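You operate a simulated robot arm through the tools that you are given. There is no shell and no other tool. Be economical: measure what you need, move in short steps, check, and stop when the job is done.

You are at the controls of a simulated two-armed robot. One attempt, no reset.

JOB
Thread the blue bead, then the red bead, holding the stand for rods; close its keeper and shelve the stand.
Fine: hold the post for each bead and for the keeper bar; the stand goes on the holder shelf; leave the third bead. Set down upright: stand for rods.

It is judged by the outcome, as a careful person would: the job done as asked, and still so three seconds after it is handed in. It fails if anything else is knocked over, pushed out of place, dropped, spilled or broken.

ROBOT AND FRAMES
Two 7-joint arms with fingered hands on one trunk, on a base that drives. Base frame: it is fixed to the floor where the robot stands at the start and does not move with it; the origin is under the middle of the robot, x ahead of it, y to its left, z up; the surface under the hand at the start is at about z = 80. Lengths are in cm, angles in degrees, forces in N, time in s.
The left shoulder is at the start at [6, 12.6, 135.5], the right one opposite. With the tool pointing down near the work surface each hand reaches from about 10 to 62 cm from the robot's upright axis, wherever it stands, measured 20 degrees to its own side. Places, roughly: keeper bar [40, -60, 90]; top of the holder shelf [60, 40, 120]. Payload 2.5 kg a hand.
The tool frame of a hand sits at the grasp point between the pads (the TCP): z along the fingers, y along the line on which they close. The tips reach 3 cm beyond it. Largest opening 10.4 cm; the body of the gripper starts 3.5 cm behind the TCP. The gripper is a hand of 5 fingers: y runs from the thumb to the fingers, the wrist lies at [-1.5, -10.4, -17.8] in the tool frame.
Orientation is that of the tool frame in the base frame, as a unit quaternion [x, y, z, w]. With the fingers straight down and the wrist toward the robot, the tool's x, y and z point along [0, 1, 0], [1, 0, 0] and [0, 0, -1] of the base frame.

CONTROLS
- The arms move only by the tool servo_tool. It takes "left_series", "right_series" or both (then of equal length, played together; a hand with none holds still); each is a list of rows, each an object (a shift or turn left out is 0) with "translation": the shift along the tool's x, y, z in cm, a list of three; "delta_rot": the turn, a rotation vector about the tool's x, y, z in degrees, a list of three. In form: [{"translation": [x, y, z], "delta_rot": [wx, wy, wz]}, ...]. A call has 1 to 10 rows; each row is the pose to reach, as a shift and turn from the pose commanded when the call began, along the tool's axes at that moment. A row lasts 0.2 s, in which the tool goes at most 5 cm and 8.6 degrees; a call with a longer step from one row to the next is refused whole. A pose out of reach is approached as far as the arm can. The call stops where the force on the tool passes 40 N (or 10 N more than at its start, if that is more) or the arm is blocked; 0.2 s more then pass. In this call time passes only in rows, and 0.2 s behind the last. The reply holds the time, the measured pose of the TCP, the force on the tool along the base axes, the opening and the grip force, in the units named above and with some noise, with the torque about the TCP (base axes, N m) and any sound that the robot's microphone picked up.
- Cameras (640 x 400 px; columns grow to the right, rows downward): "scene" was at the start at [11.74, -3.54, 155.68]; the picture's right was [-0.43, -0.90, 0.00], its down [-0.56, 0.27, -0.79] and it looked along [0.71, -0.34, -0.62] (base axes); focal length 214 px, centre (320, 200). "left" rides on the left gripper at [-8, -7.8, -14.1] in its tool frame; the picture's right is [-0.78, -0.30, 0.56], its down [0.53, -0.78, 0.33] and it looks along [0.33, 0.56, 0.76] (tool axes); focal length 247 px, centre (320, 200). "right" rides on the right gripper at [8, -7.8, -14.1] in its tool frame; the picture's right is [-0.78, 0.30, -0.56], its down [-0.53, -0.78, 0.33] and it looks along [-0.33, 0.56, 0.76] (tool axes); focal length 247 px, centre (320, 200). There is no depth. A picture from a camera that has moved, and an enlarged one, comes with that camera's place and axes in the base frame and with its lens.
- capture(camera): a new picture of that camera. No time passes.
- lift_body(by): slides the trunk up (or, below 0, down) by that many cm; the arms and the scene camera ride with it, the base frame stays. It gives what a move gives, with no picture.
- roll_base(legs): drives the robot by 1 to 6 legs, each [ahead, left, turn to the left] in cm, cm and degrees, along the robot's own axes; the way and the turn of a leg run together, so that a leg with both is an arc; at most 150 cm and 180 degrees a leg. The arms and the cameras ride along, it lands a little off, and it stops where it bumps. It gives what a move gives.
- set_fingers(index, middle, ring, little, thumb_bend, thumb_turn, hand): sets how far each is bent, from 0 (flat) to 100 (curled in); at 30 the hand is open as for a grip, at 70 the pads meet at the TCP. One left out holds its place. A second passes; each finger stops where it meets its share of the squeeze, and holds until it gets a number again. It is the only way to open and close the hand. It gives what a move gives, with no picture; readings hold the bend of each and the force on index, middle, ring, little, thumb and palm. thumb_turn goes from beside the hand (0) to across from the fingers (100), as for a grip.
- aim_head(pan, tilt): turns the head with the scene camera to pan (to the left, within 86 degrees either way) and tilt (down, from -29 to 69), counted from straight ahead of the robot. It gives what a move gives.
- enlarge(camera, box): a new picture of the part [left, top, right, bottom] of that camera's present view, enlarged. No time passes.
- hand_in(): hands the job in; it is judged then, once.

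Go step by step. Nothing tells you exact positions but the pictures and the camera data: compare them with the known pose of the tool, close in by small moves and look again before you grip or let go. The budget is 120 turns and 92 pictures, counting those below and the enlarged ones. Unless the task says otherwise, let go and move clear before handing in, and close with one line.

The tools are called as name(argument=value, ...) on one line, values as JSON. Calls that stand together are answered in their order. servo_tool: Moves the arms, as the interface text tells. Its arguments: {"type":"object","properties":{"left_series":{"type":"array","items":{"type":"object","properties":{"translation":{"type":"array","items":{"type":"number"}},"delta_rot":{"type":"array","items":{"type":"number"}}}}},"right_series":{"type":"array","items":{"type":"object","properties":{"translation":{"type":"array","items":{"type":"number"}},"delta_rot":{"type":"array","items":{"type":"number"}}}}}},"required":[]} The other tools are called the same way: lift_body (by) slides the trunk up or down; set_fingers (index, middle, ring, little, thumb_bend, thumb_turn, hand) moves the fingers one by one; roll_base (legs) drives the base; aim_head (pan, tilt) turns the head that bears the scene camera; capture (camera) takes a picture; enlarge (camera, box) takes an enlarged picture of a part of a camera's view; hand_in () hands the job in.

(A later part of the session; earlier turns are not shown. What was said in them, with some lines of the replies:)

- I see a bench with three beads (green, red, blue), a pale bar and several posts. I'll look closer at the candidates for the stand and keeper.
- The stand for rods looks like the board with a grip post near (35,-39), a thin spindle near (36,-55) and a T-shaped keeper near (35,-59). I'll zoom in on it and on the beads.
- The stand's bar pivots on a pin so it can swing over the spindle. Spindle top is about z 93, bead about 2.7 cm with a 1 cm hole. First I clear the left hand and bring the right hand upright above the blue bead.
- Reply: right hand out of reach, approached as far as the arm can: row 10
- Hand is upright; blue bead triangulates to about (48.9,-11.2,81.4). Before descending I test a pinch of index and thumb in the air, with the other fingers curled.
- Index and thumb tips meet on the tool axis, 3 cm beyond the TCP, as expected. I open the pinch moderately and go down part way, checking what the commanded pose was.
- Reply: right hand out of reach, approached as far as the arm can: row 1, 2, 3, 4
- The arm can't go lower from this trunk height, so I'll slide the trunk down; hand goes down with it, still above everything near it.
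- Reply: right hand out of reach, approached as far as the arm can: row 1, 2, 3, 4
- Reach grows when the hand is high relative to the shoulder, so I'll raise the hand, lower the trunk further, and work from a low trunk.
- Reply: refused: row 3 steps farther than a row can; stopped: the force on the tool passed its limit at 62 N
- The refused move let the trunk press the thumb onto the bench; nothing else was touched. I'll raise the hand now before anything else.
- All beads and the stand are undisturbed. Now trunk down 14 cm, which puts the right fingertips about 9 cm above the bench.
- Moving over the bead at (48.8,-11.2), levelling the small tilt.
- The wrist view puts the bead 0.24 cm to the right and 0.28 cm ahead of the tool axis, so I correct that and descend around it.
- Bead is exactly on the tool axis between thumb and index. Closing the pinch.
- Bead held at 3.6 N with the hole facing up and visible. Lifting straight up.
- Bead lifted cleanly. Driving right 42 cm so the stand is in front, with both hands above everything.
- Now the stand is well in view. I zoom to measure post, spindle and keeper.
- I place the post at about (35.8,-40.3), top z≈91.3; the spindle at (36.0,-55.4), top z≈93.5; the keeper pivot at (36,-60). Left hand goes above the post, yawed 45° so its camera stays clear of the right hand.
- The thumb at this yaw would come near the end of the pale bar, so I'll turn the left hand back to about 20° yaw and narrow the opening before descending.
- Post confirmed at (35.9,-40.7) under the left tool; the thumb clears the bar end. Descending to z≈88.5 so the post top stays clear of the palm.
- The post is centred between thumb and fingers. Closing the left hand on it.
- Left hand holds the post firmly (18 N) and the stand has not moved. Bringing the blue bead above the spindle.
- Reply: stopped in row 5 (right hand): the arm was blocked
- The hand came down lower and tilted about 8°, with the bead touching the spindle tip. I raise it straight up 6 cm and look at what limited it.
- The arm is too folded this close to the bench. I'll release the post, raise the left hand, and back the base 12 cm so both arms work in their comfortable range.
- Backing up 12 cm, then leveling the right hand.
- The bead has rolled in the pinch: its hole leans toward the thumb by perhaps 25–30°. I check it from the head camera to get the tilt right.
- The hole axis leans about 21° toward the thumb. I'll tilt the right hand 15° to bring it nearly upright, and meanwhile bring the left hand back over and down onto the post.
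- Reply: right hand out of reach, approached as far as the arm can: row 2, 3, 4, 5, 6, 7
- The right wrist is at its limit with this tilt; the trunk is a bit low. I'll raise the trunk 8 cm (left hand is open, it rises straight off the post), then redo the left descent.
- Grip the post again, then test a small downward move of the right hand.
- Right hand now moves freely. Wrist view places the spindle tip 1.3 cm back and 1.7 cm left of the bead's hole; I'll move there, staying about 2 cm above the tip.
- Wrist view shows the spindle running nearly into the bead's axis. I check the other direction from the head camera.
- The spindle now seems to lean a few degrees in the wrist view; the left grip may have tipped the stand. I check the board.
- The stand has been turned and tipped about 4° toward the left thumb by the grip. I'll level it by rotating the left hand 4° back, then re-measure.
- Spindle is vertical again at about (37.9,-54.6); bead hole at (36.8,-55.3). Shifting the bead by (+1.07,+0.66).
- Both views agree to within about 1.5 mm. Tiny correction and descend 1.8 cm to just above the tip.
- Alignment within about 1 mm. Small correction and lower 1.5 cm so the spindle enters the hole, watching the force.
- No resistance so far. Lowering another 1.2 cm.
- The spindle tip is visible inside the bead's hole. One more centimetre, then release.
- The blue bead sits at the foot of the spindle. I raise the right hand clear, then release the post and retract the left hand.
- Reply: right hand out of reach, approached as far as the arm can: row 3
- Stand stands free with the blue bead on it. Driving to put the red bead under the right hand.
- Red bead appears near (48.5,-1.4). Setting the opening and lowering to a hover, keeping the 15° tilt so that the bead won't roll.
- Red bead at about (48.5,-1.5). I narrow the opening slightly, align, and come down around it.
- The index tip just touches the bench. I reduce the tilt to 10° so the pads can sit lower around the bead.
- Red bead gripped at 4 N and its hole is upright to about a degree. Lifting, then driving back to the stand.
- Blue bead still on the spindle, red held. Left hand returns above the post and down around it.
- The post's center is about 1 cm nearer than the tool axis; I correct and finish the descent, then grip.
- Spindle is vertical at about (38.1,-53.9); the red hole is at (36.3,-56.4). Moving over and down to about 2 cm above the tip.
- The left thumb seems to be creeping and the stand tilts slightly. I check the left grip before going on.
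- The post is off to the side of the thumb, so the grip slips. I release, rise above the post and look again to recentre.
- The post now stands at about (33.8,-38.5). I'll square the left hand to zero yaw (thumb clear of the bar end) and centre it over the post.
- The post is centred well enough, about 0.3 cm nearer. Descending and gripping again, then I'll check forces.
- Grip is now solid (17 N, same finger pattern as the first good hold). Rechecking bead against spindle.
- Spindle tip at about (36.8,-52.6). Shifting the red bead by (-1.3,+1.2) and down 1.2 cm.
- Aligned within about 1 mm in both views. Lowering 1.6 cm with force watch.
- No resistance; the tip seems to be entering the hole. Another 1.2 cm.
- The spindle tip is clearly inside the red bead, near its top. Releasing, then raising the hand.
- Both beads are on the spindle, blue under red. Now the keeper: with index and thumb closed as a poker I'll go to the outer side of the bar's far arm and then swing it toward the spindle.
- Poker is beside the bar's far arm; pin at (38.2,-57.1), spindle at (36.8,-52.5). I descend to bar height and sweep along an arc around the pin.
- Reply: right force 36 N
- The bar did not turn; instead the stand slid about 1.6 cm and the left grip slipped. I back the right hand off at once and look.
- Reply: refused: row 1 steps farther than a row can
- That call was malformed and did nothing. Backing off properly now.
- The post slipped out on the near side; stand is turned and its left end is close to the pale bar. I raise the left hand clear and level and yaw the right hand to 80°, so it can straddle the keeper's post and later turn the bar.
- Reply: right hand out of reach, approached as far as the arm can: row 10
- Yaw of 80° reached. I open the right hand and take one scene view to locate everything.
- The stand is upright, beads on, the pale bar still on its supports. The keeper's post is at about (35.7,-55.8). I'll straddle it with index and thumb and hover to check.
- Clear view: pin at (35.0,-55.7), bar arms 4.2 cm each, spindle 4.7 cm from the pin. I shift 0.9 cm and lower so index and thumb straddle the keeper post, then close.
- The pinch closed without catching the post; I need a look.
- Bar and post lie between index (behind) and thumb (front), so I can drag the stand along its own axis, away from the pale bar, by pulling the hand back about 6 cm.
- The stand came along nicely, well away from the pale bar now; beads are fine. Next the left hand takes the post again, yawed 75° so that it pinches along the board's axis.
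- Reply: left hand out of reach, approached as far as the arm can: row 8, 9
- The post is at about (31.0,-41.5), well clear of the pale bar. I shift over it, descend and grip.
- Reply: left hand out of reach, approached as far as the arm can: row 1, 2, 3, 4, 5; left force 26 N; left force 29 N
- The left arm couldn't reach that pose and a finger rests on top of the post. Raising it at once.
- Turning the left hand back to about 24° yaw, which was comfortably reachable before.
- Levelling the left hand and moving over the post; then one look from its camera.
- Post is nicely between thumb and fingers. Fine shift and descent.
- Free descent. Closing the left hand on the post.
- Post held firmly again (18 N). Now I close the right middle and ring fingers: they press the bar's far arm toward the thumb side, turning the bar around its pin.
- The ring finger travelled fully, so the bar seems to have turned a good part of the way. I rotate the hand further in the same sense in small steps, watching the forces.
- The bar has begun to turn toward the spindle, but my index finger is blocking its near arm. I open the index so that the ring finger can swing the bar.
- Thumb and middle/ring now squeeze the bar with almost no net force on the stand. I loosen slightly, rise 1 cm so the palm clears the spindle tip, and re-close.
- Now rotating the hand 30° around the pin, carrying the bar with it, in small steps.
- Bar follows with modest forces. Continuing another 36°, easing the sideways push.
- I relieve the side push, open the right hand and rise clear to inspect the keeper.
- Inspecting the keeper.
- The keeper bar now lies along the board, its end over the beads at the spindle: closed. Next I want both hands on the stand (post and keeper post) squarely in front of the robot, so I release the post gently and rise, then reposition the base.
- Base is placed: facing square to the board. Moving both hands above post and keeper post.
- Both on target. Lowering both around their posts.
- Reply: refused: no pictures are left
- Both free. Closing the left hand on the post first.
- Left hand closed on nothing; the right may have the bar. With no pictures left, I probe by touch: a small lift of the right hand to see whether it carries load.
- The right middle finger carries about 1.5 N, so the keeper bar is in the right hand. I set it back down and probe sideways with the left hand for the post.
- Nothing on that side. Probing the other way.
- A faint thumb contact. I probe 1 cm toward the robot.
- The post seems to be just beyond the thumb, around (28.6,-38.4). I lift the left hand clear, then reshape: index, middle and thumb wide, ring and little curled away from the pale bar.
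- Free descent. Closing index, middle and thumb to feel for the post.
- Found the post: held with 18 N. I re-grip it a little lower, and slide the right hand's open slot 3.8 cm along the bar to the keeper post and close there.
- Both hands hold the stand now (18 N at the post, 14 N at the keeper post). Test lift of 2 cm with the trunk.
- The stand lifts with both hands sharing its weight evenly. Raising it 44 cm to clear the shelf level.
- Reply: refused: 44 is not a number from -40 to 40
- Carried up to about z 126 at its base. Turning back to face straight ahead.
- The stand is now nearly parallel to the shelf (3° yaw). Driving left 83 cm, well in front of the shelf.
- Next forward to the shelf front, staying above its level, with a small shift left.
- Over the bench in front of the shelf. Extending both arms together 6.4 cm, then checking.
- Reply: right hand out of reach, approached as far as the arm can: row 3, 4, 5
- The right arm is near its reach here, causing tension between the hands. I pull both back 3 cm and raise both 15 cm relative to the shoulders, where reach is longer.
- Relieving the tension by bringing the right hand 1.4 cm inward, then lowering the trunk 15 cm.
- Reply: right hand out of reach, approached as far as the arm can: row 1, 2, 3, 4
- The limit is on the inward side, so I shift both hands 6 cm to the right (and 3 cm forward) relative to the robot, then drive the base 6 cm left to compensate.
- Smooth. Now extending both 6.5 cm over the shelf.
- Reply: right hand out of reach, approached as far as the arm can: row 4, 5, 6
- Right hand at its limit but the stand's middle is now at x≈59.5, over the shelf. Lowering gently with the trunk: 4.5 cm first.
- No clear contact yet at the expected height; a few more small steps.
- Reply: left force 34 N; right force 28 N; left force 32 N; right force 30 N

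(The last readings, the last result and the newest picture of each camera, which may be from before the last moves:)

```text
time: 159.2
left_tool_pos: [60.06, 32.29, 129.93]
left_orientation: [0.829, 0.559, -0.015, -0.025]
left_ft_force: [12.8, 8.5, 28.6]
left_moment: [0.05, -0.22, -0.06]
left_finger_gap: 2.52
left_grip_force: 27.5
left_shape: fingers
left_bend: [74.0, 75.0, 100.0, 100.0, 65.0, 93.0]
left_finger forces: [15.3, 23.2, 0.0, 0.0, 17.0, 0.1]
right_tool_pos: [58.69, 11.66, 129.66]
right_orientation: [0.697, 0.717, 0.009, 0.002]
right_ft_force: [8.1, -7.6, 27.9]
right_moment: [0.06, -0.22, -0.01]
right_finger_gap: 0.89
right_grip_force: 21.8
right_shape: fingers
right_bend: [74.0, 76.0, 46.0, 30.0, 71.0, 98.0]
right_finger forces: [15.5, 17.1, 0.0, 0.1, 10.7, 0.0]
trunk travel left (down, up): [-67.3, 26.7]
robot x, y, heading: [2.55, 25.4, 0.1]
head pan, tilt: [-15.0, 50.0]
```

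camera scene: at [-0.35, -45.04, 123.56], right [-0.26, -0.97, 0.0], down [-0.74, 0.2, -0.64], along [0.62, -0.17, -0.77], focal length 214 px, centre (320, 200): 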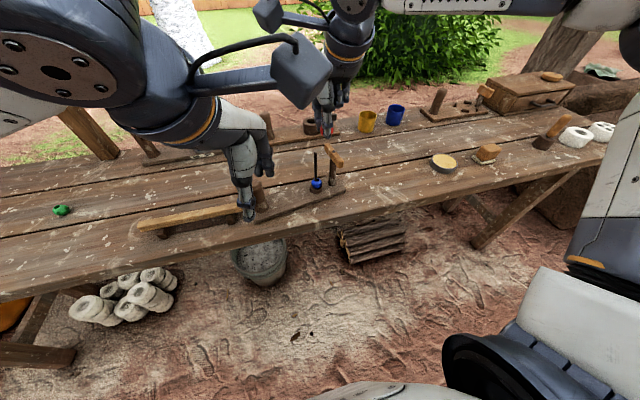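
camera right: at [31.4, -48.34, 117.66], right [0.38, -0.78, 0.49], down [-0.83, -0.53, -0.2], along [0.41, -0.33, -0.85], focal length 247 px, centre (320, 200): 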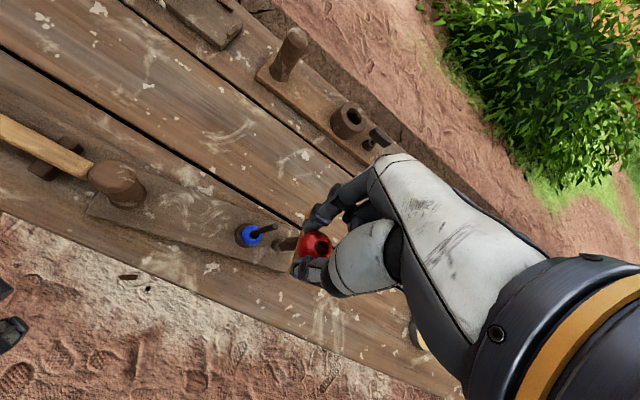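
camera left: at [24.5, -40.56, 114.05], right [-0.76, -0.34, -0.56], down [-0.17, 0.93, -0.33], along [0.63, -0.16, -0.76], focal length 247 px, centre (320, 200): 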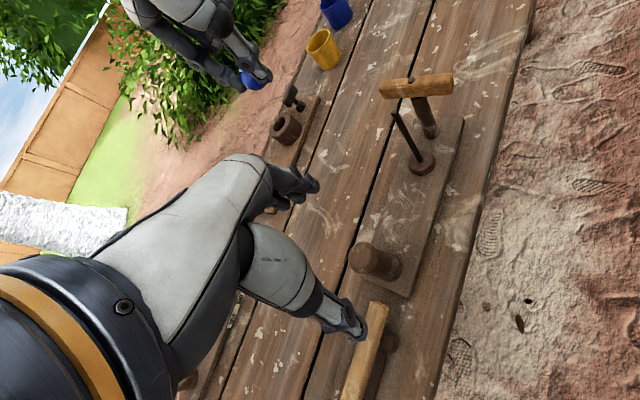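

Firm, even contact under both ends: the stand rests on the shelf. I take off the extra pressure.

lift_body(by=1.3)

```text
time: 159.8
left_tool_pos: [60.08, 32.18, 130.33]
left_orientation: [0.83, 0.557, -0.021, -0.033]
left_ft_force: [-0.3, 7.5, -1.8]
left_moment: [0.11, -0.02, 0.01]
left_finger_gap: 2.53
left_grip_force: 22.0
left_shape: fingers
left_bend: [74.0, 74.0, 100.0, 100.0, 63.0, 93.0]
left_finger forces: [11.1, 16.0, 0.0, 0.0, 17.7, 0.1]
right_tool_pos: [58.87, 11.77, 129.99]
right_orientation: [0.696, 0.718, -0.001, -0.004]
right_ft_force: [-0.8, -7.1, 0.6]
right_moment: [0.03, 0.01, 0.0]
right_finger_gap: 0.92
right_grip_force: 19.3
right_shape: fingers
right_bend: [73.0, 75.0, 46.0, 30.0, 69.0, 98.0]
right_finger forces: [11.4, 17.0, 0.0, 0.0, 10.4, 0.0]
trunk travel left (down, up): [-68.6, 25.4]
robot x, y, heading: [2.76, 25.58, -0.1]
head pan, tilt: [-15.0, 50.0]
```

lift_body(by=-0.3)

set_fingers(hand="right", index=46, middle=46, thumb_bend=46)

```text
time: 160.3
left_tool_pos: [60.09, 32.13, 130.31]
left_orientation: [0.829, 0.557, -0.021, -0.031]
left_ft_force: [0.2, 7.0, -1.5]
left_moment: [0.14, -0.03, -0.04]
left_finger_gap: 2.52
left_grip_force: 22.8
left_shape: fingers
left_bend: [73.0, 74.0, 100.0, 100.0, 63.0, 93.0]
left_finger forces: [11.1, 16.5, 0.1, 0.1, 17.6, 0.1]
right_tool_pos: [58.84, 11.5, 129.99]
right_orientation: [0.696, 0.718, 0.004, -0.004]
right_ft_force: [-0.3, -8.3, -0.3]
right_moment: [0.02, 0.06, -0.05]
right_finger_gap: 0.93
right_grip_force: 19.7
right_shape: fingers
right_bend: [73.0, 75.0, 46.0, 30.0, 69.0, 98.0]
right_finger forces: [11.4, 17.2, 0.0, 0.0, 10.6, 0.1]
trunk travel left (down, up): [-68.3, 25.7]
robot x, y, heading: [2.72, 25.22, -0.1]
head pan, tilt: [-15.0, 50.0]
```

```text
time: 161.3
left_tool_pos: [60.2, 32.12, 130.3]
left_orientation: [0.83, 0.557, -0.019, -0.029]
left_ft_force: [-0.2, -0.5, -1.2]
left_moment: [-0.06, -0.06, -0.02]
left_finger_gap: 2.54
left_grip_force: 19.6
left_shape: fingers
left_bend: [73.0, 74.0, 100.0, 100.0, 63.0, 93.0]
left_finger forces: [11.3, 10.0, 0.1, 0.0, 16.8, 0.0]
right_tool_pos: [58.72, 11.54, 129.91]
right_orientation: [0.696, 0.718, 0.004, -0.003]
right_ft_force: [0.2, 0.4, 0.4]
right_moment: [0.01, 0.01, 0.0]
right_finger_gap: 6.2
right_grip_force: 0.0
right_shape: fingers
right_bend: [46.0, 46.0, 46.0, 30.0, 46.0, 98.0]
right_finger forces: [0.1, 0.0, 0.1, 0.0, 0.0, 0.0]
trunk travel left (down, up): [-68.3, 25.7]
robot x, y, heading: [2.39, 25.24, 0.1]
head pan, tilt: [-15.0, 50.0]
```

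Stand is carried by the shelf (left hand feels no load). Releasing the left hand too, then rising straight up with the trunk.

set_fingers(hand="left", index=44, middle=44, thumb_bend=44)

```text
time: 162.3
left_tool_pos: [60.14, 32.12, 130.47]
left_orientation: [0.829, 0.558, -0.019, -0.03]
left_ft_force: [0.1, -0.8, 0.7]
left_moment: [0.01, 0.01, 0.0]
left_finger_gap: 6.71
left_grip_force: 0.1
left_shape: fingers
left_bend: [44.0, 44.0, 100.0, 100.0, 44.0, 97.0]
left_finger forces: [0.0, 0.1, 0.0, 0.1, 0.0, 0.1]
right_tool_pos: [58.93, 11.61, 129.98]
right_orientation: [0.696, 0.718, 0.004, -0.004]
right_ft_force: [-0.6, 0.5, -0.7]
right_moment: [0.0, -0.04, -0.02]
right_finger_gap: 6.19
right_grip_force: 0.1
right_shape: fingers
right_bend: [46.0, 46.0, 46.0, 30.0, 46.0, 98.0]
right_finger forces: [0.0, 0.0, 0.1, 0.0, 0.0, 0.0]
trunk travel left (down, up): [-68.3, 25.7]
robot x, y, heading: [2.53, 25.55, -0.0]
head pan, tilt: [-15.0, 50.0]
```

lift_body(by=14)

```text
time: 164.0
left_tool_pos: [60.21, 32.14, 144.41]
left_orientation: [0.829, 0.558, -0.019, -0.03]
left_ft_force: [-0.8, 0.0, -0.7]
left_moment: [0.03, 0.02, 0.02]
left_finger_gap: 6.71
left_grip_force: 0.1
left_shape: fingers
left_bend: [44.0, 44.0, 100.0, 100.0, 44.0, 97.0]
left_finger forces: [0.0, 0.1, 0.1, 0.0, 0.1, 0.0]
right_tool_pos: [58.75, 11.63, 144.13]
right_orientation: [0.696, 0.718, 0.005, -0.004]
right_ft_force: [0.5, 0.8, -0.2]
right_moment: [0.02, 0.01, 0.0]
right_finger_gap: 6.2
right_grip_force: 0.0
right_shape: fingers
right_bend: [46.0, 46.0, 46.0, 30.0, 46.0, 98.0]
right_finger forces: [0.0, 0.1, 0.0, 0.0, 0.0, 0.1]
trunk travel left (down, up): [-82.3, 11.7]
robot x, y, heading: [2.43, 25.8, 0.2]
head pan, tilt: [-15.0, 50.0]
```

Both hands are clear above the stand with no load. Backing away from the shelf.

roll_base(legs=[[-14, 0, 0]])

```text
time: 165.3
left_tool_pos: [46.26, 32.24, 144.36]
left_orientation: [0.829, 0.558, -0.02, -0.03]
left_ft_force: [-0.6, -0.2, 0.6]
left_moment: [-0.03, -0.01, -0.03]
left_finger_gap: 6.73
left_grip_force: 0.1
left_shape: fingers
left_bend: [44.0, 44.0, 100.0, 100.0, 44.0, 97.0]
left_finger forces: [0.1, 0.0, 0.0, 0.0, 0.1, 0.0]
right_tool_pos: [44.93, 11.56, 144.13]
right_orientation: [0.696, 0.718, 0.006, -0.003]
right_ft_force: [0.4, -0.3, 0.0]
right_moment: [-0.01, 0.01, -0.03]
right_finger_gap: 6.22
right_grip_force: 0.0
right_shape: fingers
right_bend: [46.0, 46.0, 46.0, 30.0, 46.0, 98.0]
right_finger forces: [0.0, 0.1, 0.0, 0.0, 0.1, 0.1]
trunk travel left (down, up): [-82.3, 11.7]
robot x, y, heading: [-11.61, 25.15, -0.3]
head pan, tilt: [-15.0, 50.0]
```

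The stand should be on the shelf and both hands are empty and clear, so I'm handing in.

hand_in()

```text
The job is handed in.
```

The job is handed in: the blue bead then the red are on the spindle, the keeper is closed, the stand is set on the holder shelf and the third bead was left alone. I ran out of pictures before carrying the stand, so its place on the shelf, and the keeper and beads after the carry, rest on force readings only. On the first try at the keeper the grip on the post slipped and the stand slid on the bench; I saw no other object disturbed while I still had pictures.
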